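You operate a simulated robot arm through the tools that you are given. There is no shell and no other tool. Be economical: measure what you need, move in short steps, check, and stop when the job is done.

You run a simulated two-armed robot. Do the job below in one go: nothing can be reset, and whatever is moved stays where it is left.

Task
Take the dish cloth from the pantry worktop and hang it over the handle of the freezer drawer.

The check looks at the end state, three seconds after you hand in, the way a careful person would. Anything else that was tipped, shoved, dropped, spilled or broken makes it a failure. Flat cloth is picked up by pressing the open fingertips on it (5 to 10 N) and closing them slowly along it; thin cloth reads only 2 to 8 mm in the jaws.

Robot
Two 7-joint arms with two-finger parallel grippers on one trunk, on a base that drives. Base frame: it is fixed to the floor where the robot stands at the start and does not move with it; the origin is under the middle of the robot, x ahead of it, y to its left, z up. Readings come in mm, degrees, newtons and seconds.
The left shoulder is at the start at [70, 163, 1123], the right one opposite. Payload 3.43 kg a hand.
The TCP of each hand is the grasp point between the finger pads, 34 mm short of the fingertips. In the tool frame z runs along the fingers and y along their closing line. Largest opening 128 mm; finger width 24, thickness 12; the body of the gripper, 48 by 130 mm, starts 96 mm behind the TCP.
Orientation is that of the tool frame in the base frame, as [roll, pitch, yaw] about the fixed x, y, z axes, in that order (R = Rz(yaw) Ry(pitch) Rx(roll)). With the fingers straight down and closing along the base's y, the tool's x points along the base's -x, its y along +y and its z along -z.

Tools
- The arms move only by the tool servo_tool. It takes "left_plan", "right_plan" or both (then of equal length, played together; a hand with none holds still); each is a list of rows, each a list of 3 entries, a list of its own where there are three numbers: the shift along the tool's x, y, z in units of 150 mm (1.0 is 150 mm), then the turn, a rotation vector about the tool's x, y, z in units of 60 degrees (1.0 is 60 degrees), then the opening in per cent of the stroke, from 0 (shut) to 100 (fully open). In form: [[[dx, dy, dz], [ax, ay, az], gripper], ...]. A call has 1 to 20 rows; each row is the pose to reach, as a shift and turn from the pose commanded when the call began, along the tool's axes at that moment. A call with a number of a shift or a turn outside -1 to 1 is refused whole. Rows are played at 5 a second. More than 50 mm and 8.6 degrees between two rows, or a gripper value outside its range, and nothing of the call is played. Where a pose cannot be reached the arm comes as near as it can. A force on the tool above 40 N (or 10 N above the force at the start of the call, whichever is more), or a blocked arm, ends the call early, and 0.2 s more pass. The fingers move at their own pace (about 153 mm/s each) and stop on an object; they squeeze with about 22 N. The grip force told is the motor's: it shows also when the fingers shut on nothing. Time passes only in rows, and 0.2 s behind the last, so rows that repeat a pose let the fingers close. It gives the time, the measured TCP pose, the force on the tool (base axes), the opening and the grip force at its end, in the units of the frame above (readings bear some noise).
- Cameras (640 x 400 px; columns grow to the right, rows downward): "scene" is now at [127.9, -35.2, 1354.1]; the picture's right is [-0.40, -0.92, 0.00], its down [-0.56, 0.25, -0.79] and it looks along [0.72, -0.32, -0.61] (base axes); focal length 263 px, centre (320, 200). "left" rides on the left gripper at [-36, 0, -98] in its tool frame; the picture's right is [0.00, -1.00, 0.00], its down [0.97, 0.00, -0.24] and it looks along [0.24, 0.00, 0.97] (tool axes); focal length 218 px, centre (320, 200). "right" rides on the right gripper at [-36, 0, -98] in its tool frame; the picture's right is [0.00, -1.00, 0.00], its down [0.97, 0.00, -0.24] and it looks along [0.24, 0.00, 0.97] (tool axes); focal length 218 px, centre (320, 200). There is no depth. A picture from a camera that has moved, and an enlarged one, comes with that camera's place and axes in the base frame and with its lens. The place of the scene camera against the robot may be out by one fixed shift of up to 12 mm in any direction.
- get_image(camera): a new picture of that camera. The clock stands still meanwhile.
- slide_trunk(by): slides the trunk up (or, below 0, down) by that many mm; the arms and the scene camera ride with it, the base frame stays. It gives what a move gives, with no picture.
- base_move(legs): drives the robot by 1 to 6 legs, each [ahead, left, turn to the left] in mm, mm and degrees, along the robot's own axes; the way and the turn of a leg run together, so that a leg with both is an arc; at most 1500 mm and 180 degrees a leg. The arms and the cameras ride along, it lands a little off, and it stops where it bumps. It gives what a move gives.
- pan_tilt(pan, tilt): turns the head with the scene camera to pan (to the left, within 86 degrees either way) and tilt (down, from -29 to 69), counted from straight ahead of the robot. It gives what a move gives.
- enlarge(camera, box): a new picture of the part [left, top, right, bottom] of that camera's present view, enlarged. The clock stands still meanwhile.
- finish_job(): hands the job in; it is judged then, once.

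Go step by step. Nothing tells you exact positions but the pictures and the camera data: compare them with the known pose of the tool, close in by small moves and look again before you grip or let go. The budget is 120 turns and 88 pictures, counting those below and the enlarged ones. Unless the task says otherwise, let go and move clear before handing in, and close with one line.

The tools are called after ">>>" by a JSON object that holds its "api" and its "payload". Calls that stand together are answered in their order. servo_tool: Moves the arms, as the interface text tells. Its arguments: {"type":"object","properties":{"left_plan":{"type":"array"},"right_plan":{"type":"array"}},"required":[]} The other tools are called the same way: slide_trunk (by) slides the trunk up or down; base_move (legs) drives the base; pan_tilt (pan, tilt) turns the head that bears the scene camera; get_image (camera) takes a picture; enlarge (camera, box) takes an enlarged picture of a part of a camera's view; finish_job () hands the job in.

At the start:

```text
time_s: 0.0
left_tool_pos: [584.3, -7.3, 1129.6]
left_tool_rot: [-180.0, 0.0, -179.8]
left_force: [0.1, 0.2, 0.0]
left_grip_width: 127.9
left_grip_force: 0.1
right_tool_pos: [310.8, -460.3, 1059.8]
right_tool_rot: [-180.0, 0.0, -179.9]
right_force: [-0.6, -0.2, -0.3]
right_grip_width: 127.9
right_grip_force: 0.1
trunk travel left (down, up): [-603.0, 337.0]
robot x, y, heading: [-0.7, 0.6, 0.1]
head pan, tilt: [-23.7, 37.9]
```

scene: 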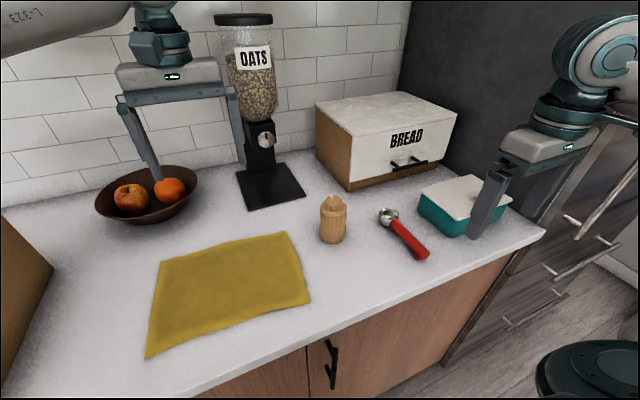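
right: 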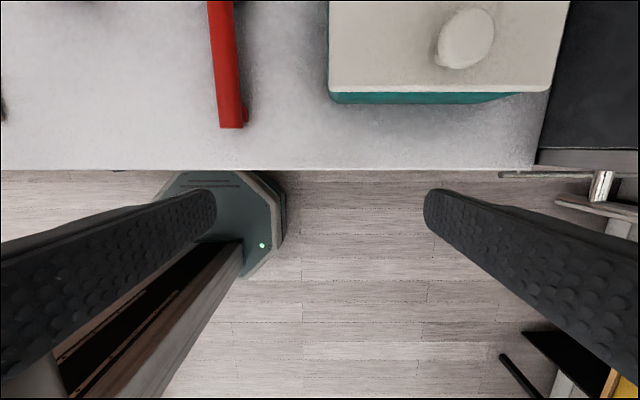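
left: 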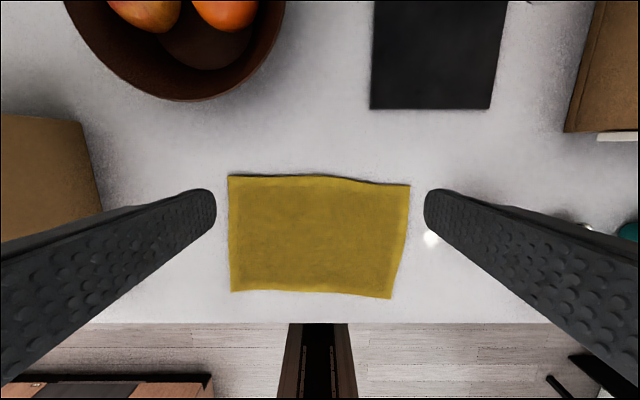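

The pictures disagree with the stated surface height of 673. All three cameras agree on the worktop only at z ≈ 905–910, which puts the cloth at about x 375–575, y −140 to 140 and the front edge at x ≈ 320. I'll go by the pictures and check by touch. Next I look for the freezer drawer.

>>> {"api": "pan_tilt", "payload": {"pan": -70, "tilt": 40}}

>>> {"api": "get_image", "payload": {"camera": "scene"}}

```text
time_s: 1.1
left_tool_pos: [585.3, -5.0, 1130.3]
left_tool_rot: [180.0, 0.0, -180.0]
left_force: [-0.1, -0.3, 0.1]
left_grip_width: 128.1
left_grip_force: 0.1
right_tool_pos: [310.5, -460.0, 1059.1]
right_tool_rot: [179.9, 0.0, -179.9]
right_force: [1.0, -0.7, -0.6]
right_grip_width: 128.1
right_grip_force: 0.0
trunk travel left (down, up): [-603.0, 337.0]
robot x, y, heading: [-4.0, 1.8, 0.1]
head pan, tilt: [-70.0, 40.0]
```

```text
84 pictures are left
camera scene: at [78.0, -80.3, 1351.0], right [-0.94, -0.34, 0.0], down [-0.22, 0.6, -0.77], along [0.26, -0.72, -0.64], focal length 263 px, centre (320, 200)
```

scene: 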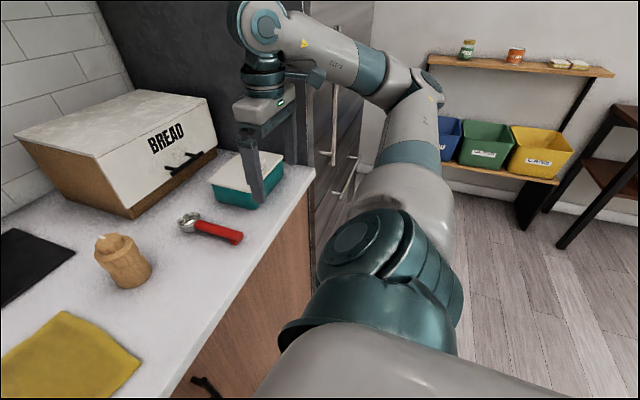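

The right arm blocks this view. I'll pan back some to see the freezer front between the counter and the arm.

>>> {"api": "pan_tilt", "payload": {"pan": -40, "tilt": 35}}

>>> {"api": "get_image", "payload": {"camera": "scene"}}

```text
time_s: 2.1
left_tool_pos: [583.8, -6.1, 1129.6]
left_tool_rot: [180.0, 0.0, -179.8]
left_force: [-0.2, 0.6, 0.6]
left_grip_width: 127.8
left_grip_force: 0.2
right_tool_pos: [311.0, -460.1, 1059.6]
right_tool_rot: [-180.0, 0.0, -180.0]
right_force: [0.3, 0.2, 0.6]
right_grip_width: 128.2
right_grip_force: 0.1
trunk travel left (down, up): [-603.0, 337.0]
robot x, y, heading: [-0.8, -0.2, -0.0]
head pan, tilt: [-40.0, 35.0]
```

```text
83 pictures are left
camera scene: at [116.3, -57.1, 1358.5], right [-0.64, -0.77, 0.0], down [-0.44, 0.37, -0.82], along [0.63, -0.53, -0.57], focal length 263 px, centre (320, 200)
```

scene: 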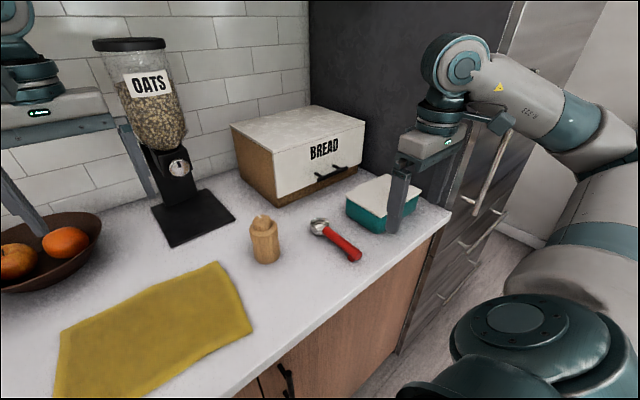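

The freezer is to the right of the counter, and I'll inspect it once I'm closer. First I pick the cloth by its front-left corner with the left hand, turned 45°, starting with a hover.

>>> {"api": "servo_tool", "payload": {"left_plan": [[[0.15, 0.125, 0.1], [0, 0, 0.125], 100], [[0.3, 0.25, 0.2], [0, 0, 0.25], 80], [[0.45, 0.375, 0.3], [0, 0, 0.375], 60], [[0.6, 0.5, 0.4], [0, 0, 0.5], 50], [[0.75, 0.625, 0.5], [0, 0, 0.625], 45], [[0.9, 0.75, 0.6], [0, 0, 0.75], 45], [[1.0, 0.75, 0.6], [0, 0, 0.75], 45], [[1.0, 0.75, 0.6], [0, 0, 0.75], 45]]}}

>>> {"api": "get_image", "payload": {"camera": "left"}}

```text
time_s: 3.9
left_tool_pos: [414.9, 100.1, 1060.7]
left_tool_rot: [177.6, 1.4, 135.3]
left_force: [-0.1, 0.0, 1.0]
left_grip_width: 57.7
left_grip_force: 0.1
right_tool_pos: [291.9, -467.9, 1063.4]
right_tool_rot: [179.2, 1.2, -179.6]
right_force: [-0.4, 0.0, 0.6]
right_grip_width: 128.3
right_grip_force: 0.1
trunk travel left (down, up): [-603.0, 337.0]
robot x, y, heading: [-2.7, 4.8, 0.3]
head pan, tilt: [-40.0, 35.0]
```

```text
82 pictures are left
camera left: at [436.8, 75.0, 1160.0], right [-0.7, -0.71, -0.04], down [-0.7, 0.68, 0.22], along [-0.13, 0.18, -0.98], focal length 218 px, centre (320, 200)
```

left: 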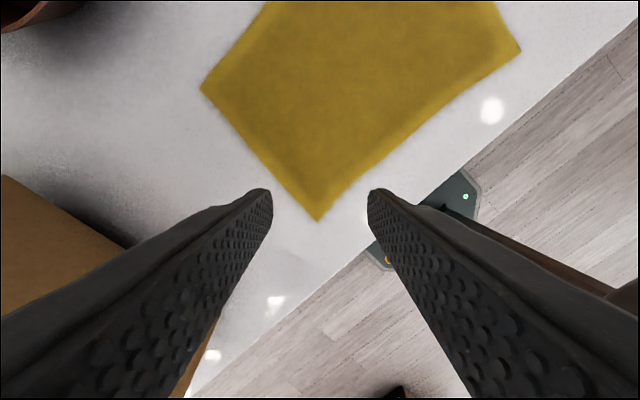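

The corner at about (388, 140) is confirmed. The pose reading looks like it's lagging, so I let it settle with a hold.

>>> {"api": "servo_tool", "payload": {"left_plan": [[[0, 0, 0], [0, 0, 0], 45], [[0, 0, 0], [0, 0, 0], 45], [[0, 0, 0], [0, 0, 0], 45]]}}

```text
time_s: 4.7
left_tool_pos: [417.7, 98.7, 1061.0]
left_tool_rot: [177.6, 1.3, 135.4]
left_force: [-0.6, 0.1, -0.6]
left_grip_width: 57.7
left_grip_force: 0.0
right_tool_pos: [295.5, -469.2, 1063.6]
right_tool_rot: [179.3, 1.2, -179.6]
right_force: [-0.8, -0.6, -0.2]
right_grip_width: 128.1
right_grip_force: 0.1
trunk travel left (down, up): [-603.0, 337.0]
robot x, y, heading: [-1.0, 0.6, 0.5]
head pan, tilt: [-40.0, 35.0]
```

Both arms read a tilt of about 1–2°, as if something is pressing on the robot. I'll look before going on.

>>> {"api": "pan_tilt", "payload": {"pan": 25, "tilt": 45}}

>>> {"api": "get_image", "payload": {"camera": "scene"}}

```text
time_s: 6.0
left_tool_pos: [418.7, 95.3, 1061.2]
left_tool_rot: [177.7, 1.3, 135.4]
left_force: [0.9, -1.0, -0.1]
left_grip_width: 57.5
left_grip_force: 0.1
right_tool_pos: [294.7, -470.5, 1063.6]
right_tool_rot: [179.3, 1.1, -179.6]
right_force: [-1.0, -0.3, -1.0]
right_grip_width: 127.9
right_grip_force: 0.1
trunk travel left (down, up): [-603.0, 337.0]
robot x, y, heading: [2.5, -0.8, 0.6]
head pan, tilt: [25.0, 45.0]
```

```text
81 pictures are left
camera scene: at [98.6, 18.6, 1349.4], right [0.43, -0.9, 0.0], down [-0.63, -0.29, -0.72], along [0.65, 0.31, -0.69], focal length 263 px, centre (320, 200)
```

scene: 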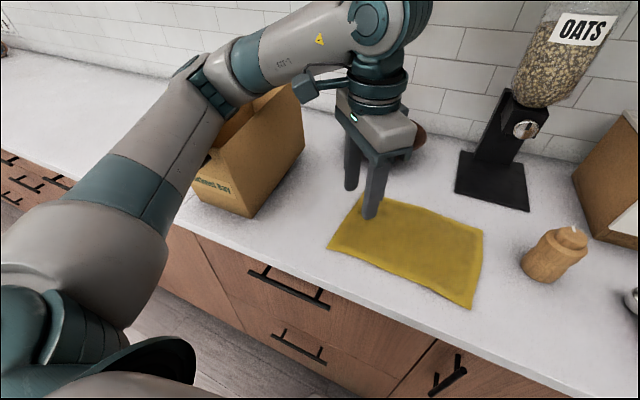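

The left elbow has come down on the cardboard box's edge. I retrace the same path at once and will use the right hand instead.

>>> {"api": "servo_tool", "payload": {"left_plan": [[[-0.1, 0.0, -0.08], [0, 0, -0.06], 45], [[-0.25, 0.03, -0.2], [0, 0, -0.15], 45], [[-0.45, 0.06, -0.32], [0, 0, -0.27], 45], [[-0.65, 0.09, -0.44], [0, 0, -0.39], 45], [[-0.85, 0.12, -0.52], [0, 0, -0.51], 45], [[-1.0, 0.143, -0.6], [0, 0, -0.61], 45], [[-1.0, 0.143, -0.6], [0, 0, -0.7], 45], [[-1.0, 0.143, -0.6], [0, 0, -0.75], 45]]}}

>>> {"api": "get_image", "payload": {"camera": "scene"}}

```text
time_s: 7.8
left_tool_pos: [555.5, 16.5, 1129.8]
left_tool_rot: [-180.0, 0.1, -179.9]
left_force: [0.4, -0.2, -0.4]
left_grip_width: 57.7
left_grip_force: 0.1
right_tool_pos: [311.1, -459.9, 1059.1]
right_tool_rot: [-180.0, -0.1, 180.0]
right_force: [0.1, 0.3, -0.2]
right_grip_width: 127.7
right_grip_force: 0.1
trunk travel left (down, up): [-603.0, 337.0]
robot x, y, heading: [1.3, -1.5, 0.1]
head pan, tilt: [25.0, 45.0]
```

```text
80 pictures are left
camera scene: at [122.5, 33.7, 1343.7], right [0.42, -0.91, 0.0], down [-0.64, -0.3, -0.71], along [0.64, 0.3, -0.71], focal length 263 px, centre (320, 200)
```

scene: 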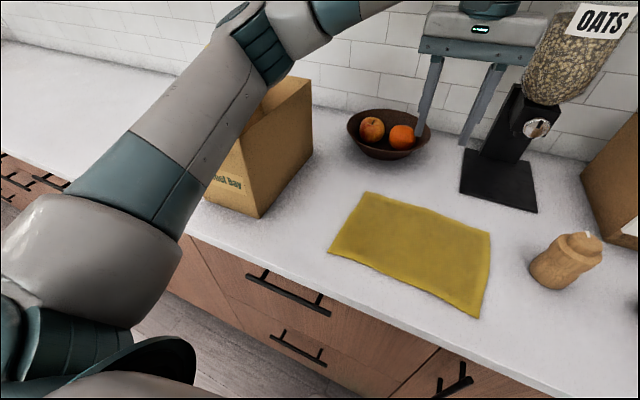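

The tilt is gone and the box still stands. I return the left hand to its start pose and compare its picture with the first one to see whether the box shifted.

>>> {"api": "servo_tool", "payload": {"left_plan": [[[-0.1, -0.08, 0], [0, 0, 0], 60], [[-0.19, -0.15, 0], [0, 0, 0], 100], [[-0.19, -0.15, 0], [0, 0, 0], 100]]}}

>>> {"api": "get_image", "payload": {"camera": "left"}}

>>> {"api": "pan_tilt", "payload": {"pan": -23.7, "tilt": 37.9}}

>>> {"api": "get_image", "payload": {"camera": "scene"}}

```text
time_s: 8.7
left_tool_pos: [584.2, -5.4, 1130.0]
left_tool_rot: [179.9, 0.0, -180.0]
left_force: [0.2, -0.5, 0.4]
left_grip_width: 127.7
left_grip_force: 0.1
right_tool_pos: [311.5, -459.6, 1060.5]
right_tool_rot: [180.0, -0.1, -179.9]
right_force: [0.7, 0.1, 0.3]
right_grip_width: 127.7
right_grip_force: 0.2
trunk travel left (down, up): [-603.0, 337.0]
robot x, y, heading: [-3.2, 2.2, -0.2]
head pan, tilt: [25.0, 45.0]
```

```text
79 pictures are left
camera left: at [621.2, -5.5, 1228.1], right [0.0, -1.0, 0.0], down [-0.97, 0.0, 0.24], along [-0.24, 0.0, -0.97], focal length 218 px, centre (320, 200)
```

left: 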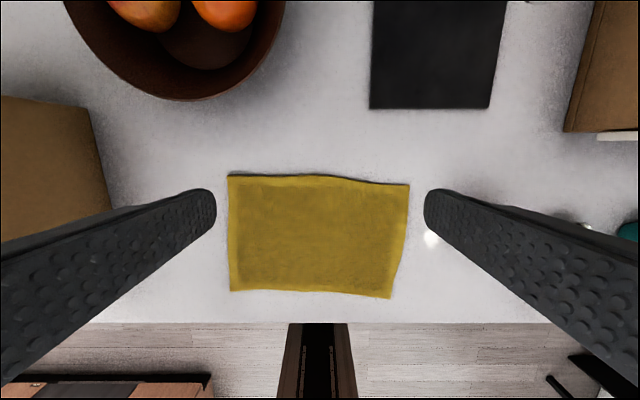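

```text
time_s: 9.8
left_tool_pos: [585.4, -6.2, 1130.2]
left_tool_rot: [180.0, -0.1, -179.9]
left_force: [0.8, -0.1, 0.5]
left_grip_width: 128.0
left_grip_force: 0.0
right_tool_pos: [311.1, -461.0, 1060.0]
right_tool_rot: [180.0, 0.0, -179.9]
right_force: [0.1, -0.5, 0.3]
right_grip_width: 128.0
right_grip_force: 0.0
trunk travel left (down, up): [-603.0, 337.0]
robot x, y, heading: [-0.2, 0.9, 0.1]
head pan, tilt: [-23.7, 37.9]
```

```text
78 pictures are left
camera scene: at [128.0, -35.1, 1354.1], right [-0.4, -0.92, 0.0], down [-0.56, 0.25, -0.79], along [0.72, -0.32, -0.61], focal length 263 px, centre (320, 200)
```

scene: 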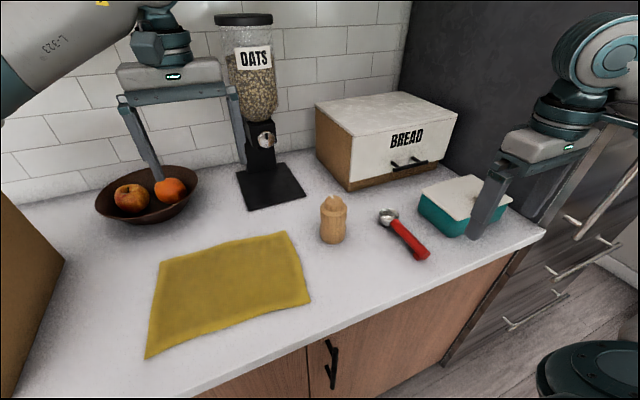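

The left elbow did shift the box by about (+19, −13) mm with roughly 1° of turn, to a base right edge now at y ≈ 312. I intend to put it back. I raise the trunk so the elbow stays clear and look at the box from above.

>>> {"api": "slide_trunk", "payload": {"by": 180}}

>>> {"api": "servo_tool", "payload": {"left_plan": [[[0.0, 0.3, 0], [0, 0, 0], 100], [[0.0, 0.6, 0], [0, 0, 0], 100], [[0, 0.9, 0], [0, 0, 0], 100], [[0, 1.0, 0], [0, 0, 0], 100], [[0, 1.0, 0], [0, 0, 0], 100]]}}

>>> {"api": "get_image", "payload": {"camera": "left"}}

>>> {"api": "pan_tilt", "payload": {"pan": 25, "tilt": 45}}

>>> {"api": "get_image", "payload": {"camera": "scene"}}

```text
time_s: 11.2
left_tool_pos: [567.1, -3.2, 1169.8]
left_tool_rot: [178.2, -9.2, 179.0]
left_force: [0.8, 0.5, 0.6]
left_grip_width: 127.9
left_grip_force: 0.0
right_tool_pos: [307.3, -455.0, 1195.9]
right_tool_rot: [-179.9, 0.0, -179.9]
right_force: [0.0, 0.9, -0.3]
right_grip_width: 127.7
right_grip_force: 0.0
trunk travel left (down, up): [-734.0, 206.0]
robot x, y, heading: [-4.3, 0.3, 0.3]
head pan, tilt: [-23.7, 37.9]
stopped: the arm was blocked; the commanded pose is now the measured one
```

```text
time_s: 12.4
left_tool_pos: [570.4, 143.2, 1168.4]
left_tool_rot: [178.0, -9.3, 178.8]
left_force: [0.0, -0.2, 0.3]
left_grip_width: 128.0
left_grip_force: 0.0
right_tool_pos: [307.7, -459.5, 1191.6]
right_tool_rot: [180.0, 0.0, -180.0]
right_force: [-0.4, -0.7, 0.1]
right_grip_width: 128.2
right_grip_force: 0.1
trunk travel left (down, up): [-734.0, 206.0]
robot x, y, heading: [-4.6, 0.4, 0.0]
head pan, tilt: [-23.7, 37.9]
```

```text
77 pictures are left
camera left: at [622.9, 139.7, 1259.9], right [-0.03, -1.0, -0.03], down [-0.92, 0.01, 0.39], along [-0.39, 0.04, -0.92], focal length 218 px, centre (320, 200)
```

left: 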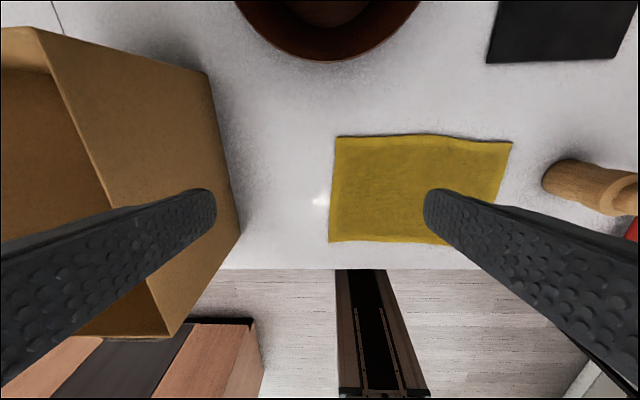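

```text
time_s: 13.6
left_tool_pos: [571.7, 143.3, 1168.4]
left_tool_rot: [178.0, -9.3, 178.7]
left_force: [0.1, -0.5, -0.8]
left_grip_width: 128.2
left_grip_force: 0.0
right_tool_pos: [307.2, -458.3, 1191.2]
right_tool_rot: [-179.9, 0.1, -179.9]
right_force: [-0.5, 0.4, -0.7]
right_grip_width: 128.2
right_grip_force: 0.1
trunk travel left (down, up): [-734.0, 206.0]
robot x, y, heading: [-4.1, -0.8, -0.1]
head pan, tilt: [25.0, 45.0]
```

```text
76 pictures are left
camera scene: at [118.4, 35.6, 1474.5], right [0.42, -0.91, 0.0], down [-0.64, -0.3, -0.71], along [0.64, 0.3, -0.71], focal length 263 px, centre (320, 200)
```

scene: 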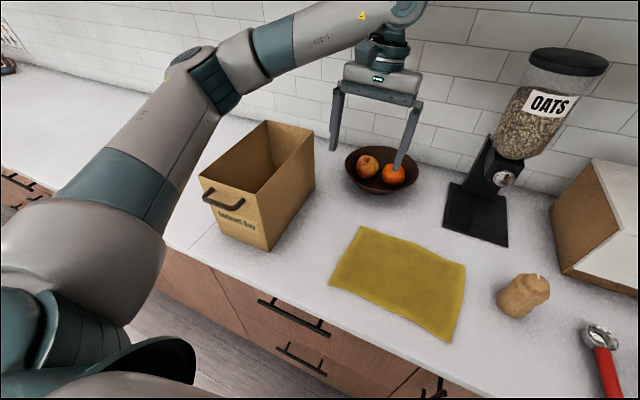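

Something overhead stopped the trunk's rise. I look up before moving further.

>>> {"api": "pan_tilt", "payload": {"pan": 10, "tilt": 0}}

>>> {"api": "get_image", "payload": {"camera": "scene"}}

```text
time_s: 14.7
left_tool_pos: [570.8, 143.2, 1168.0]
left_tool_rot: [178.0, -9.2, 178.7]
left_force: [0.1, -0.4, -0.3]
left_grip_width: 128.1
left_grip_force: 0.0
right_tool_pos: [308.2, -456.7, 1190.7]
right_tool_rot: [179.9, 0.0, -179.9]
right_force: [-0.8, 0.7, 0.4]
right_grip_width: 128.1
right_grip_force: 0.0
trunk travel left (down, up): [-734.0, 206.0]
robot x, y, heading: [-3.5, 0.9, 0.1]
head pan, tilt: [10.0, 0.0]
```

```text
75 pictures are left
camera scene: at [133.4, 17.0, 1545.4], right [0.18, -0.98, 0.0], down [0.0, 0.0, -1.0], along [0.98, 0.18, 0.0], focal length 263 px, centre (320, 200)
```

scene: 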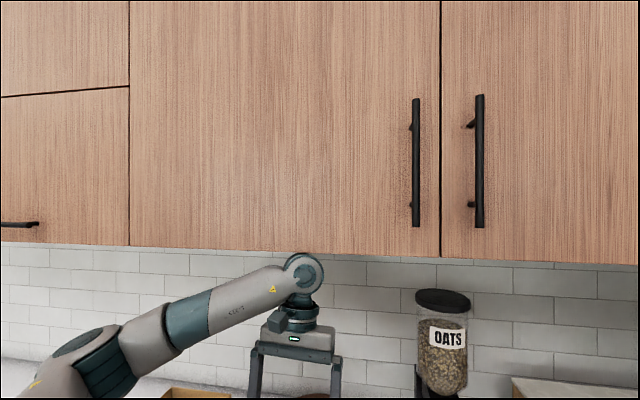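

The left wrist had met the underside of the wall cabinet, with no lasting force. The box is open-topped, with its right wall at y ≈ 309, x 410–670 and rim z ≈ 1110. I level the left hand and move it over the rim at x ≈ 495, forward of the cabinet, so I can hold the wall and slide the box back.

>>> {"api": "servo_tool", "payload": {"left_plan": [[[0.25, 0, 0.05], [0.01, -0.05, -0.01], 100], [[0.5, 0, 0.1], [0.02, -0.1, -0.015], 100], [[0.5, 0.25, 0.1], [0.033, -0.153, -0.022], 100], [[0.5, 0.5, 0.1], [0.033, -0.153, -0.022], 100], [[0.5, 0.75, 0.1], [0.033, -0.153, -0.022], 100], [[0.5, 0.95, 0.1], [0.033, -0.153, -0.022], 100], [[0.5, 0.95, 0.1], [0.033, -0.153, -0.022], 100]]}}

>>> {"api": "get_image", "payload": {"camera": "left"}}

>>> {"api": "pan_tilt", "payload": {"pan": 35, "tilt": 40}}

>>> {"api": "get_image", "payload": {"camera": "scene"}}

```text
time_s: 16.3
left_tool_pos: [498.0, 288.7, 1172.1]
left_tool_rot: [179.8, 0.0, 179.8]
left_force: [-1.0, -0.5, -0.6]
left_grip_width: 128.0
left_grip_force: 0.0
right_tool_pos: [307.9, -459.8, 1190.1]
right_tool_rot: [180.0, 0.0, -179.9]
right_force: [0.7, 0.1, -0.3]
right_grip_width: 128.1
right_grip_force: 0.1
trunk travel left (down, up): [-734.0, 206.0]
robot x, y, heading: [-8.2, -2.2, 0.1]
head pan, tilt: [10.0, 0.0]
```

```text
74 pictures are left
camera left: at [535.1, 287.9, 1270.5], right [0.0, -1.0, 0.0], down [-0.97, 0.0, 0.24], along [-0.24, 0.0, -0.97], focal length 218 px, centre (320, 200)
```

left: 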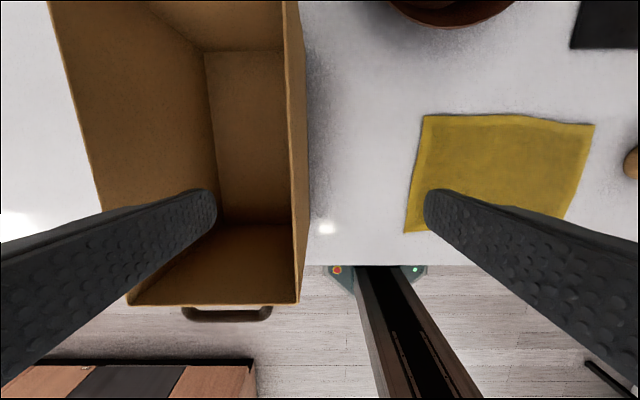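

```text
time_s: 17.4
left_tool_pos: [498.4, 287.9, 1171.8]
left_tool_rot: [179.9, 0.0, 179.9]
left_force: [-0.1, 0.5, 0.3]
left_grip_width: 127.7
left_grip_force: 0.0
right_tool_pos: [308.8, -459.5, 1191.2]
right_tool_rot: [-180.0, 0.0, -179.9]
right_force: [-0.8, 0.0, 0.8]
right_grip_width: 128.0
right_grip_force: 0.0
trunk travel left (down, up): [-734.0, 206.0]
robot x, y, heading: [-3.1, 2.7, -0.1]
head pan, tilt: [35.0, 40.0]
```

```text
73 pictures are left
camera scene: at [114.8, 49.0, 1481.9], right [0.57, -0.82, 0.0], down [-0.53, -0.37, -0.77], along [0.63, 0.44, -0.64], focal length 263 px, centre (320, 200)
```

scene: 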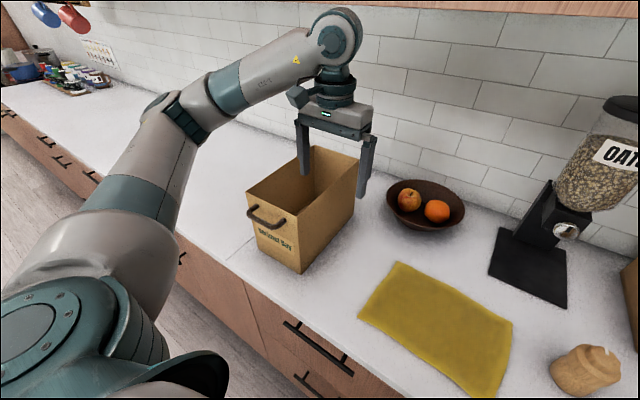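

The hand hovers well and the elbow is clear. I centre on the wall at y ≈ 307, lower over the rim and close softly.

>>> {"api": "servo_tool", "payload": {"left_plan": [[[0, 0.127, 0], [0, 0, 0], 100], [[0, 0.127, 0.13], [0, 0, 0], 100], [[0, 0.127, 0.26], [0, 0, 0], 100], [[0, 0.127, 0.38], [0, 0, 0], 60], [[0, 0.127, 0.38], [0, 0, 0], 30], [[0, 0.127, 0.38], [0, 0, 0], 20]]}}

>>> {"api": "get_image", "payload": {"camera": "left"}}

```text
time_s: 18.8
left_tool_pos: [498.1, 306.2, 1115.4]
left_tool_rot: [179.9, 0.0, -180.0]
left_force: [-0.5, 0.1, -0.1]
left_grip_width: 25.7
left_grip_force: 0.1
right_tool_pos: [307.5, -458.1, 1191.3]
right_tool_rot: [-179.9, 0.0, -180.0]
right_force: [0.9, 0.0, 0.2]
right_grip_width: 128.1
right_grip_force: 0.0
trunk travel left (down, up): [-734.0, 206.0]
robot x, y, heading: [-2.8, -1.7, 0.2]
head pan, tilt: [35.0, 40.0]
```

```text
72 pictures are left
camera left: at [535.4, 307.5, 1213.3], right [0.0, -1.0, 0.0], down [-0.97, 0.0, 0.24], along [-0.24, 0.0, -0.97], focal length 218 px, centre (320, 200)
```

left: 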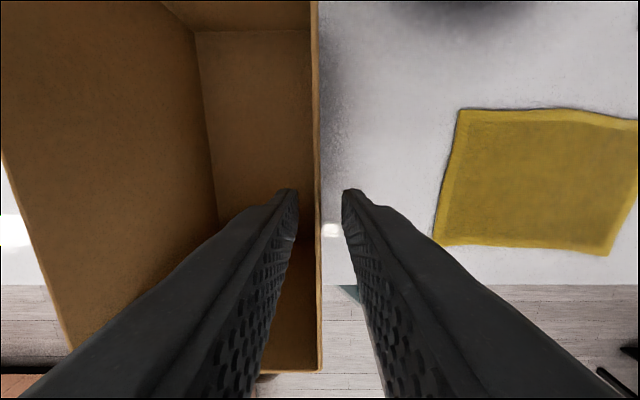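

The wall is centred between the fingers. I close, then slide the box by (−19, +14) mm in small steps.

>>> {"api": "servo_tool", "payload": {"left_plan": [[[0, 0, 0], [0, 0, 0], 5], [[0, 0, 0], [0, 0, 0], 0], [[0, 0, 0], [0, 0, 0], 0], [[0.03, 0.023, 0], [0, 0, 0], 0], [[0.06, 0.046, 0], [0, 0, 0], 0], [[0.09, 0.07, 0], [0, 0, 0], 0], [[0.127, 0.093, 0], [0, 0, 0], 0], [[0.127, 0.093, 0], [0, 0, 0], 0], [[0.127, 0.093, 0], [0, 0, 0], 0]]}}

>>> {"api": "get_image", "payload": {"camera": "left"}}

```text
time_s: 20.8
left_tool_pos: [479.0, 320.8, 1115.0]
left_tool_rot: [179.9, -0.1, 180.0]
left_force: [-1.1, -0.4, 2.2]
left_grip_width: 2.4
left_grip_force: 22.1
right_tool_pos: [307.1, -458.9, 1192.2]
right_tool_rot: [179.9, 0.0, -179.9]
right_force: [0.6, -0.3, -0.4]
right_grip_width: 128.0
right_grip_force: 0.1
trunk travel left (down, up): [-734.0, 206.0]
robot x, y, heading: [-2.0, -4.2, -0.1]
head pan, tilt: [35.0, 40.0]
```

```text
71 pictures are left
camera left: at [516.4, 321.2, 1213.3], right [0.0, -1.0, 0.0], down [-0.97, 0.0, 0.24], along [-0.24, 0.0, -0.97], focal length 218 px, centre (320, 200)
```

left: 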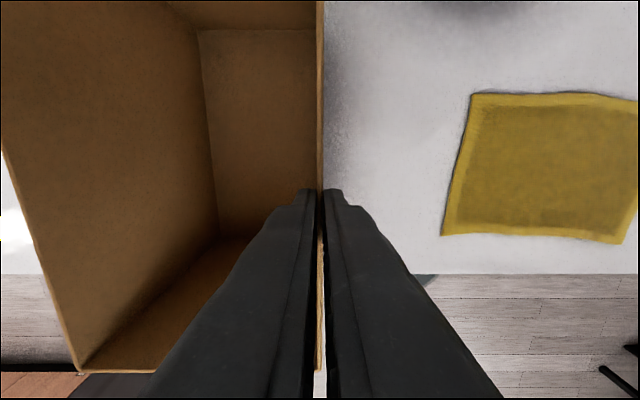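

The box followed cleanly. I release, lift off and return the left hand to its original viewing pose to compare.

>>> {"api": "servo_tool", "payload": {"left_plan": [[[0, 0, 0], [0, 0, 0], 15], [[0, 0, 0], [0, 0, 0], 40], [[0, 0, -0.15], [0, 0, 0], 60], [[0, 0, -0.35], [0, 0, 0], 80], [[0, -0.3, -0.35], [0, 0, 0], 100], [[0, -0.6, -0.35], [0, 0, 0], 100], [[0, -0.9, -0.35], [0, 0, 0], 100], [[0, -1.0, -0.35], [0, 0, 0], 100]]}}

>>> {"api": "servo_tool", "payload": {"left_plan": [[[0, -0.3, 0.1], [0, 0, 0], 100], [[-0.2, -0.6, 0.25], [0, 0, 0], 100], [[-0.45, -0.8, 0.25], [0, 0, 0], 100], [[-0.7, -1.0, 0.25], [0, 0, 0], 100], [[-0.7, -1.0, 0.25], [0, 0, 0], 100]]}}

```text
time_s: 22.6
left_tool_pos: [480.4, 171.4, 1167.9]
left_tool_rot: [179.9, 0.0, -180.0]
left_force: [0.2, 0.9, 0.1]
left_grip_width: 128.1
left_grip_force: 0.0
right_tool_pos: [309.4, -459.7, 1189.7]
right_tool_rot: [-180.0, 0.0, -179.9]
right_force: [0.2, -0.1, -0.2]
right_grip_width: 128.1
right_grip_force: 0.0
trunk travel left (down, up): [-734.0, 206.0]
robot x, y, heading: [-3.0, 1.5, 0.1]
head pan, tilt: [35.0, 40.0]
```

```text
refused: row 2 steps farther than a row can; nothing moved
```

One step was too long, so I resend the move with finer steps.

>>> {"api": "servo_tool", "payload": {"left_plan": [[[0, -0.25, 0.1], [0, 0, 0], 100], [[-0.1, -0.5, 0.2], [0, 0, 0], 100], [[-0.3, -0.72, 0.253], [0, 0, 0], 100], [[-0.5, -0.9, 0.253], [0, 0, 0], 100], [[-0.693, -1.0, 0.253], [0, 0, 0], 100], [[-0.693, -1.0, 0.253], [0, 0, 0], 100]]}}

>>> {"api": "servo_tool", "payload": {"left_plan": [[[0, -0.187, 0], [0, 0, 0], 100], [[0, -0.187, 0], [0, 0, 0], 100]]}}

>>> {"api": "get_image", "payload": {"camera": "left"}}

```text
time_s: 23.9
left_tool_pos: [581.8, 20.9, 1128.3]
left_tool_rot: [179.9, 0.0, 180.0]
left_force: [-0.1, 0.4, -0.5]
left_grip_width: 127.8
left_grip_force: 0.1
right_tool_pos: [307.2, -458.9, 1190.6]
right_tool_rot: [180.0, 0.0, -179.9]
right_force: [-0.4, 0.6, 0.0]
right_grip_width: 128.1
right_grip_force: 0.0
trunk travel left (down, up): [-734.0, 206.0]
robot x, y, heading: [-5.0, -0.7, 0.1]
head pan, tilt: [35.0, 40.0]
```

```text
time_s: 24.6
left_tool_pos: [584.0, -6.8, 1127.2]
left_tool_rot: [179.9, 0.0, 180.0]
left_force: [0.3, 0.3, 0.2]
left_grip_width: 127.8
left_grip_force: 0.0
right_tool_pos: [307.7, -457.7, 1191.7]
right_tool_rot: [-179.8, 0.1, -179.9]
right_force: [-0.1, 0.7, 0.5]
right_grip_width: 127.8
right_grip_force: 0.0
trunk travel left (down, up): [-734.0, 206.0]
robot x, y, heading: [-3.0, 0.4, -0.1]
head pan, tilt: [35.0, 40.0]
```

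```text
70 pictures are left
camera left: at [619.7, -6.4, 1226.1], right [0.0, -1.0, 0.0], down [-0.97, 0.0, 0.24], along [-0.24, 0.0, -0.97], focal length 218 px, centre (320, 200)
```

left: 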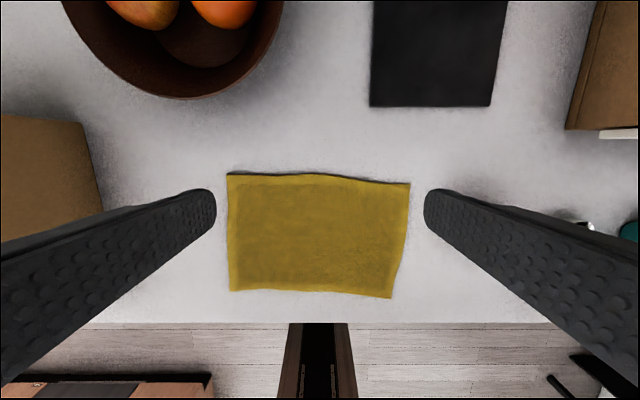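

The box is back at its original pixels. Now I bring the right hand, well above the scoop and mill, toward the cloth's front-right corner at about (371, −128).

>>> {"api": "servo_tool", "payload": {"right_plan": [[[-0.1, 0.28, 0], [0, 0, -0.12], 90], [[-0.2, 0.55, 0.1], [0, 0, -0.25], 80], [[-0.3, 0.8, 0.2], [0, 0, -0.37], 70], [[-0.4, 1.0, 0.35], [0, 0, -0.5], 60], [[-0.5, 1.0, 0.5], [0, 0, -0.62], 50], [[-0.6, 1.0, 0.6], [0, 0, -0.75], 45], [[-0.6, 1.0, 0.6], [0, 0, -0.75], 45]]}}

>>> {"api": "get_image", "payload": {"camera": "right"}}

>>> {"api": "pan_tilt", "payload": {"pan": -25, "tilt": 45}}

>>> {"api": "get_image", "payload": {"camera": "scene"}}

```text
time_s: 26.1
left_tool_pos: [583.6, -6.4, 1127.5]
left_tool_rot: [179.8, 0.1, 180.0]
left_force: [0.3, -0.3, -0.5]
left_grip_width: 127.8
left_grip_force: 0.0
right_tool_pos: [397.3, -308.7, 1100.2]
right_tool_rot: [180.0, 0.0, -134.8]
right_force: [0.2, 0.2, 0.1]
right_grip_width: 57.2
right_grip_force: 0.0
trunk travel left (down, up): [-734.0, 206.0]
robot x, y, heading: [-1.9, 1.7, 0.1]
head pan, tilt: [35.0, 40.0]
```

```text
69 pictures are left
camera right: at [423.5, -282.8, 1198.1], right [0.71, -0.7, 0.0], down [-0.68, -0.69, 0.24], along [-0.17, -0.17, -0.97], focal length 218 px, centre (320, 200)
```

right: 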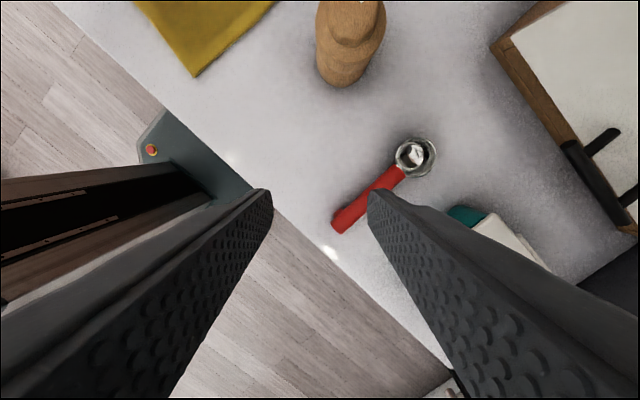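

```text
time_s: 27.4
left_tool_pos: [583.9, -8.2, 1127.3]
left_tool_rot: [179.9, 0.0, 179.9]
left_force: [-0.2, 0.6, 0.3]
left_grip_width: 127.9
left_grip_force: 0.0
right_tool_pos: [398.2, -309.7, 1100.1]
right_tool_rot: [-180.0, -0.1, -134.9]
right_force: [0.1, -0.7, -0.5]
right_grip_width: 57.7
right_grip_force: 0.0
trunk travel left (down, up): [-734.0, 206.0]
robot x, y, heading: [-1.0, 3.5, 0.2]
head pan, tilt: [-25.0, 45.0]
```

```text
68 pictures are left
camera scene: at [119.2, -34.0, 1474.6], right [-0.42, -0.91, 0.0], down [-0.64, 0.3, -0.71], along [0.64, -0.3, -0.71], focal length 263 px, centre (320, 200)
```

scene: 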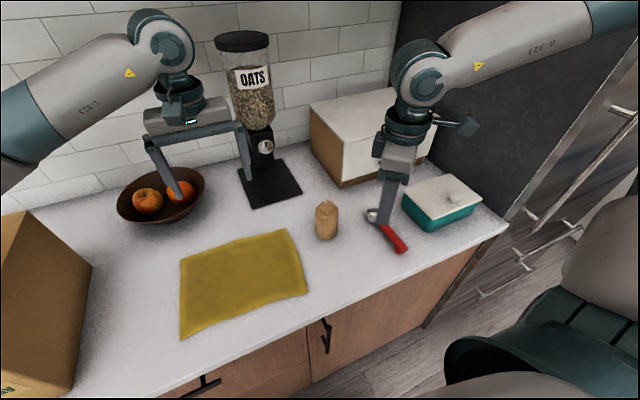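

The corner reads about (374, −120) from here, which agrees. I continue to hover over the pinch point near (409, −90).

>>> {"api": "servo_tool", "payload": {"right_plan": [[[-0.18, 0.164, 0.05], [0, 0, 0], 45], [[-0.36, 0.328, 0.1], [0, 0, 0], 45], [[-0.54, 0.492, 0.2], [0, 0, 0], 45], [[-0.72, 0.656, 0.3], [0, 0, 0], 45], [[-0.9, 0.82, 0.4], [0, 0, 0], 45], [[-0.99, 0.9, 0.6], [0, 0, 0], 45], [[-1.0, 0.98, 0.65], [0, 0, 0], 45], [[-1.0, 0.98, 0.65], [0, 0, 0], 45]]}}

>>> {"api": "get_image", "payload": {"camera": "right"}}

>>> {"api": "get_image", "payload": {"camera": "scene"}}

```text
time_s: 29.2
left_tool_pos: [584.5, -8.2, 1128.4]
left_tool_rot: [179.9, 0.0, -180.0]
left_force: [-0.4, -0.7, 0.0]
left_grip_width: 127.9
left_grip_force: 0.0
right_tool_pos: [404.0, -137.5, 1021.4]
right_tool_rot: [180.0, 0.2, -134.9]
right_force: [0.7, 0.3, 0.9]
right_grip_width: 57.7
right_grip_force: 0.0
right hand out of reach, approached as far as the arm can: row 5, 6, 7, 8
trunk travel left (down, up): [-734.0, 206.0]
robot x, y, heading: [-4.7, -1.0, -0.0]
head pan, tilt: [-25.0, 45.0]
```

```text
67 pictures are left
camera right: at [430.0, -111.9, 1118.9], right [0.71, -0.71, 0.0], down [-0.69, -0.69, 0.24], along [-0.17, -0.17, -0.97], focal length 218 px, centre (320, 200)
```

right: 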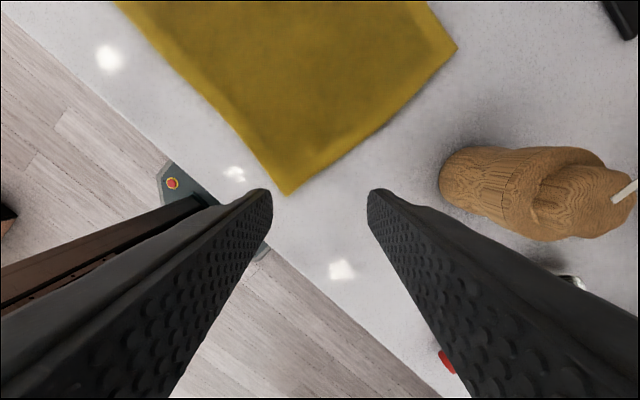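

```text
66 pictures are left
camera scene: at [119.6, -34.1, 1474.5], right [-0.42, -0.91, 0.0], down [-0.64, 0.3, -0.71], along [0.64, -0.3, -0.71], focal length 263 px, centre (320, 200)
```

scene: 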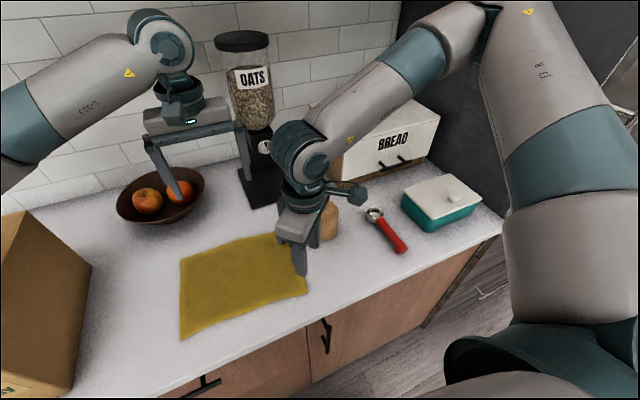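

The right arm is at its reach limit this close in. I back the base 110 mm, keeping the hands high and clear, so the corner lies comfortably in range.

>>> {"api": "base_move", "payload": {"legs": [[-110, 20, 0]]}}

```text
time_s: 30.4
left_tool_pos: [473.7, 13.0, 1127.9]
left_tool_rot: [179.9, -0.1, 180.0]
left_force: [0.4, -0.4, -0.3]
left_grip_width: 128.0
left_grip_force: 0.1
right_tool_pos: [295.0, -118.2, 1020.3]
right_tool_rot: [179.9, 0.0, -134.9]
right_force: [-0.6, 0.1, 0.1]
right_grip_width: 57.6
right_grip_force: 0.1
trunk travel left (down, up): [-734.0, 206.0]
robot x, y, heading: [-111.4, 19.4, 0.0]
head pan, tilt: [-25.0, 45.0]
```

Now I move the right hand to the pinch hover and shift the left hand forward and aside.

>>> {"api": "servo_tool", "payload": {"right_plan": [[[-0.13, -0.08, 0], [0, 0, 0], 45], [[-0.27, -0.16, 0], [0, 0, 0], 45], [[-0.4, -0.24, 0.05], [0, 0, 0], 45], [[-0.54, -0.32, 0.1], [0, 0, 0], 45], [[-0.67, -0.405, 0.135], [0, 0, 0], 45], [[-0.67, -0.405, 0.135], [0, 0, 0], 45]], "left_plan": [[[-0.15, 0.1, 0], [0, 0, 0], 100], [[-0.3, 0.2, 0], [0, 0, 0], 100], [[-0.45, 0.3, 0], [0, 0, 0], 100], [[-0.6, 0.4, 0], [0, 0, 0], 100], [[-0.6, 0.4, 0], [0, 0, 0], 100], [[-0.6, 0.4, 0], [0, 0, 0], 100]]}}

>>> {"api": "get_image", "payload": {"camera": "right"}}

```text
time_s: 31.9
left_tool_pos: [563.8, 71.7, 1127.8]
left_tool_rot: [179.8, 0.0, 180.0]
left_force: [0.2, -0.3, 0.0]
left_grip_width: 128.0
left_grip_force: 0.0
right_tool_pos: [395.6, -130.1, 1019.3]
right_tool_rot: [179.9, 0.1, -135.0]
right_force: [0.9, 0.0, -0.2]
right_grip_width: 57.5
right_grip_force: 0.2
right hand out of reach, approached as far as the arm can: row 1, 2, 3, 4, 5, 6
trunk travel left (down, up): [-734.0, 206.0]
robot x, y, heading: [-116.1, 19.0, 0.0]
head pan, tilt: [-25.0, 45.0]
```

```text
65 pictures are left
camera right: at [421.1, -104.9, 1117.5], right [0.71, -0.71, 0.0], down [-0.68, -0.69, 0.24], along [-0.17, -0.17, -0.97], focal length 218 px, centre (320, 200)
```

right: 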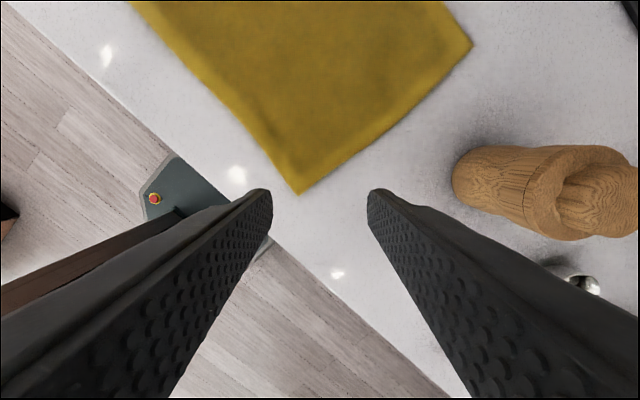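

Still limited, and the likely cause is the 45° wrist turn. I turn the tool back square and see whether the reach frees up.

>>> {"api": "servo_tool", "payload": {"right_plan": [[[0, 0, 0], [0, 0, 0.125], 45], [[0, 0, 0], [0, 0, 0.25], 45], [[0, 0, 0], [0, 0, 0.375], 45], [[0, 0, 0], [0, 0, 0.5], 45], [[0, 0, 0], [0, 0, 0.625], 45], [[0, 0, 0], [0, 0, 0.75], 45], [[0, 0, 0], [0, 0, 0.75], 45]]}}

>>> {"api": "get_image", "payload": {"camera": "scene"}}

```text
time_s: 33.5
left_tool_pos: [563.4, 72.3, 1127.9]
left_tool_rot: [179.9, -0.1, 179.9]
left_force: [-0.2, 0.6, -0.8]
left_grip_width: 128.0
left_grip_force: 0.0
right_tool_pos: [395.5, -131.1, 1019.3]
right_tool_rot: [179.9, 0.0, 179.9]
right_force: [-0.2, -0.6, -0.6]
right_grip_width: 57.6
right_grip_force: 0.1
trunk travel left (down, up): [-734.0, 206.0]
robot x, y, heading: [-110.7, 20.3, 0.2]
head pan, tilt: [-25.0, 45.0]
```

```text
64 pictures are left
camera scene: at [9.2, -14.1, 1474.6], right [-0.42, -0.91, 0.0], down [-0.64, 0.3, -0.71], along [0.64, -0.3, -0.71], focal length 263 px, centre (320, 200)
```

scene: 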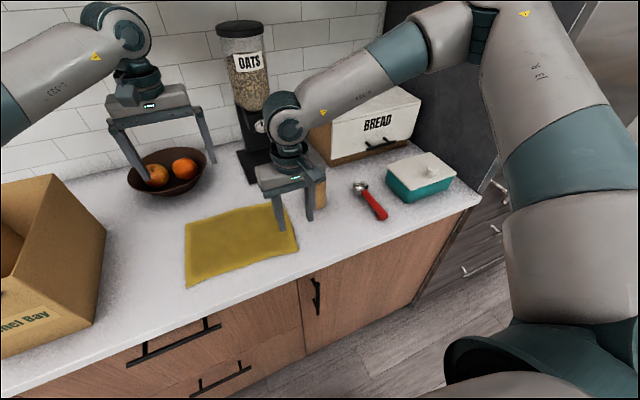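

Square works. I'll pinch near the corner at about (400, −86) with the fingers closing along y, and first lower to a hover about 20 mm above contact.

>>> {"api": "servo_tool", "payload": {"right_plan": [[[-0.03, 0.15, 0.05], [0, 0, 0], 40], [[-0.03, 0.3, 0.1], [0, 0, 0], 35], [[-0.03, 0.3, 0.22], [0, 0, 0], 31], [[-0.03, 0.3, 0.34], [0, 0, 0], 31], [[-0.03, 0.3, 0.34], [0, 0, 0], 31]]}}

>>> {"api": "get_image", "payload": {"camera": "right"}}

```text
time_s: 34.6
left_tool_pos: [563.2, 72.8, 1127.6]
left_tool_rot: [180.0, -0.1, 180.0]
left_force: [0.5, -0.6, 0.4]
left_grip_width: 128.1
left_grip_force: 0.0
right_tool_pos: [387.0, -137.0, 1001.9]
right_tool_rot: [179.9, 0.1, -179.8]
right_force: [-1.0, -1.1, 0.1]
right_grip_width: 39.7
right_grip_force: 0.0
right hand out of reach, approached as far as the arm can: row 1, 2, 3, 4, 5
trunk travel left (down, up): [-734.0, 206.0]
robot x, y, heading: [-118.0, 20.7, -0.1]
head pan, tilt: [-25.0, 45.0]
```

```text
63 pictures are left
camera right: at [423.2, -136.5, 1099.2], right [0.0, -1.0, 0.0], down [-0.97, 0.0, 0.24], along [-0.24, 0.0, -0.97], focal length 218 px, centre (320, 200)
```

right: 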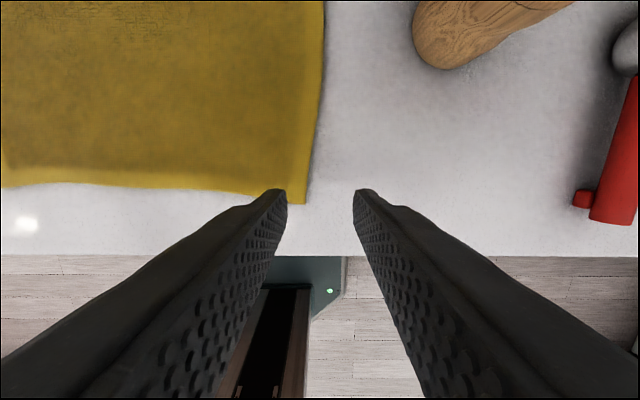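

The limit appears to be reaching across the body. I draw the left hand inward and shift the base 150 mm left so the corner lies more to the right arm's own side.

>>> {"api": "servo_tool", "payload": {"right_plan": [[[0, 0, -0.1], [0, 0, 0], 31], [[0, 0, -0.2], [0, 0, 0], 31], [[0, 0, -0.2], [0, 0, 0], 31]], "left_plan": [[[0, -0.2, 0], [0, 0, 0], 100], [[0, -0.45, 0], [0, 0, 0], 100], [[0, -0.45, 0], [0, 0, 0], 100]]}}

>>> {"api": "base_move", "payload": {"legs": [[0, 150, 0]]}}

>>> {"api": "servo_tool", "payload": {"right_plan": [[[0, -0.2, 0], [0, 0, 0], 31], [[0, -0.4, 0], [0, 0, 0], 31], [[0, -0.5, 0.1], [0, 0, 0], 31], [[0, -0.5, 0.1], [0, 0, 0], 31]]}}

```text
time_s: 35.5
left_tool_pos: [564.7, 5.8, 1127.6]
left_tool_rot: [-180.0, -0.1, -179.9]
left_force: [-0.4, 0.4, 0.1]
left_grip_width: 128.1
left_grip_force: 0.0
right_tool_pos: [385.8, -136.7, 1032.1]
right_tool_rot: [180.0, -0.1, -179.9]
right_force: [-0.1, 0.3, 0.0]
right_grip_width: 39.6
right_grip_force: 0.1
trunk travel left (down, up): [-734.0, 206.0]
robot x, y, heading: [-111.3, 18.3, -0.0]
head pan, tilt: [-25.0, 45.0]
```

```text
time_s: 36.8
left_tool_pos: [563.0, 153.8, 1127.5]
left_tool_rot: [179.8, -0.1, -179.9]
left_force: [0.8, -0.3, 1.1]
left_grip_width: 127.9
left_grip_force: 0.0
right_tool_pos: [385.8, 13.2, 1031.7]
right_tool_rot: [179.8, 0.0, -179.8]
right_force: [0.0, -0.7, 0.3]
right_grip_width: 39.8
right_grip_force: 0.0
trunk travel left (down, up): [-734.0, 206.0]
robot x, y, heading: [-116.0, 170.1, 0.1]
head pan, tilt: [-25.0, 45.0]
```

```text
time_s: 37.8
left_tool_pos: [561.5, 155.0, 1127.3]
left_tool_rot: [180.0, 0.0, -179.9]
left_force: [0.0, -0.7, -0.4]
left_grip_width: 127.8
left_grip_force: 0.2
right_tool_pos: [385.6, -60.5, 1017.1]
right_tool_rot: [179.9, -0.1, -179.8]
right_force: [1.2, 0.4, -0.8]
right_grip_width: 40.0
right_grip_force: 0.1
trunk travel left (down, up): [-734.0, 206.0]
robot x, y, heading: [-112.4, 172.4, 0.7]
head pan, tilt: [-25.0, 45.0]
```

Both hands are fine. Now down to the hover over the corner.

>>> {"api": "servo_tool", "payload": {"right_plan": [[[-0.097, -0.183, 0.1], [0, 0, 0], 31], [[-0.097, -0.183, 0.25], [0, 0, 0], 31], [[-0.097, -0.183, 0.37], [0, 0, 0], 31], [[-0.097, -0.183, 0.37], [0, 0, 0], 31]]}}

>>> {"api": "get_image", "payload": {"camera": "right"}}

```text
time_s: 38.8
left_tool_pos: [561.7, 155.3, 1127.7]
left_tool_rot: [179.9, 0.0, -179.9]
left_force: [-1.3, 0.0, -0.7]
left_grip_width: 128.0
left_grip_force: 0.0
right_tool_pos: [400.5, -88.7, 960.2]
right_tool_rot: [179.9, -0.1, -179.8]
right_force: [0.9, 0.2, -0.2]
right_grip_width: 40.0
right_grip_force: 0.2
trunk travel left (down, up): [-734.0, 206.0]
robot x, y, heading: [-113.7, 166.7, 0.2]
head pan, tilt: [-25.0, 45.0]
```

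```text
62 pictures are left
camera right: at [436.7, -88.6, 1058.3], right [0.0, -1.0, 0.0], down [-0.97, 0.0, 0.24], along [-0.24, 0.0, -0.97], focal length 218 px, centre (320, 200)
```

right: 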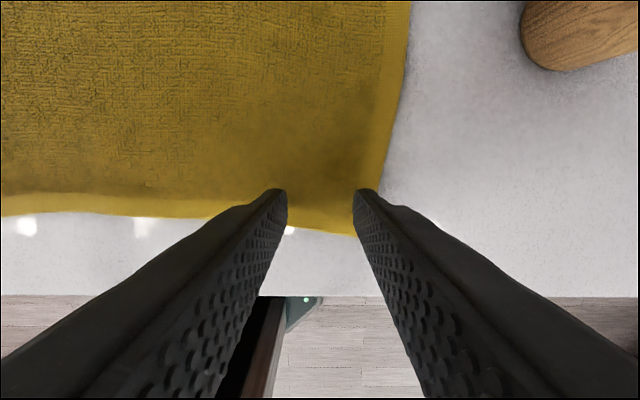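

The hover is good. I nudge inward by (+6, +8) mm and creep down toward contact.

>>> {"api": "servo_tool", "payload": {"right_plan": [[[-0.04, 0.055, 0], [0, 0, 0], 31], [[-0.04, 0.055, 0.04], [0, 0, 0], 31], [[-0.04, 0.055, 0.08], [0, 0, 0], 31], [[-0.04, 0.055, 0.1], [0, 0, 0], 31], [[-0.04, 0.055, 0.1], [0, 0, 0], 31]]}}

```text
time_s: 40.0
left_tool_pos: [562.5, 155.7, 1128.8]
left_tool_rot: [179.9, 0.1, -179.9]
left_force: [0.9, 0.0, -0.5]
left_grip_width: 128.1
left_grip_force: 0.0
right_tool_pos: [407.2, -78.3, 947.2]
right_tool_rot: [179.9, 0.1, -179.9]
right_force: [0.7, -2.6, 11.7]
right_grip_width: 39.5
right_grip_force: 0.1
trunk travel left (down, up): [-734.0, 206.0]
robot x, y, heading: [-116.4, 170.8, 0.4]
head pan, tilt: [-25.0, 45.0]
```

Contact is at about 12 N (surface z ≈ 912). I ease off about 0.7 mm and close slowly.

>>> {"api": "servo_tool", "payload": {"right_plan": [[[0, 0, -0.005], [0, 0, 0], 31], [[0, 0, -0.005], [0, 0, 0], 28], [[0, 0, -0.005], [0, 0, 0], 25], [[0, 0, -0.005], [0, 0, 0], 22], [[0, 0, -0.005], [0, 0, 0], 19], [[0, 0, -0.005], [0, 0, 0], 16], [[0, 0, -0.005], [0, 0, 0], 13], [[0, 0, -0.005], [0, 0, 0], 10], [[0, 0, -0.005], [0, 0, 0], 7], [[0, 0, -0.005], [0, 0, 0], 4], [[0, 0, -0.005], [0, 0, 0], 0], [[0, 0, -0.005], [0, 0, 0], 0], [[0, 0, -0.005], [0, 0, 0], 0]]}}

>>> {"api": "get_image", "payload": {"camera": "right"}}

```text
time_s: 42.8
left_tool_pos: [561.4, 155.8, 1128.0]
left_tool_rot: [179.9, 0.0, -179.9]
left_force: [0.1, 0.4, 1.0]
left_grip_width: 128.3
left_grip_force: 0.0
right_tool_pos: [406.4, -78.8, 947.2]
right_tool_rot: [179.9, -0.1, -179.8]
right_force: [-0.4, 0.4, 9.4]
right_grip_width: 7.4
right_grip_force: 22.0
trunk travel left (down, up): [-734.0, 206.0]
robot x, y, heading: [-113.6, 171.2, 0.2]
head pan, tilt: [-25.0, 45.0]
```

```text
61 pictures are left
camera right: at [442.6, -78.7, 1045.0], right [0.0, -1.0, 0.0], down [-0.97, 0.0, 0.24], along [-0.24, 0.0, -0.97], focal length 218 px, centre (320, 200)
```

right: 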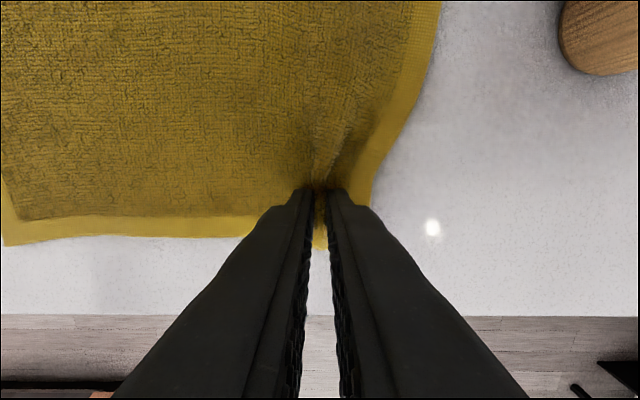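

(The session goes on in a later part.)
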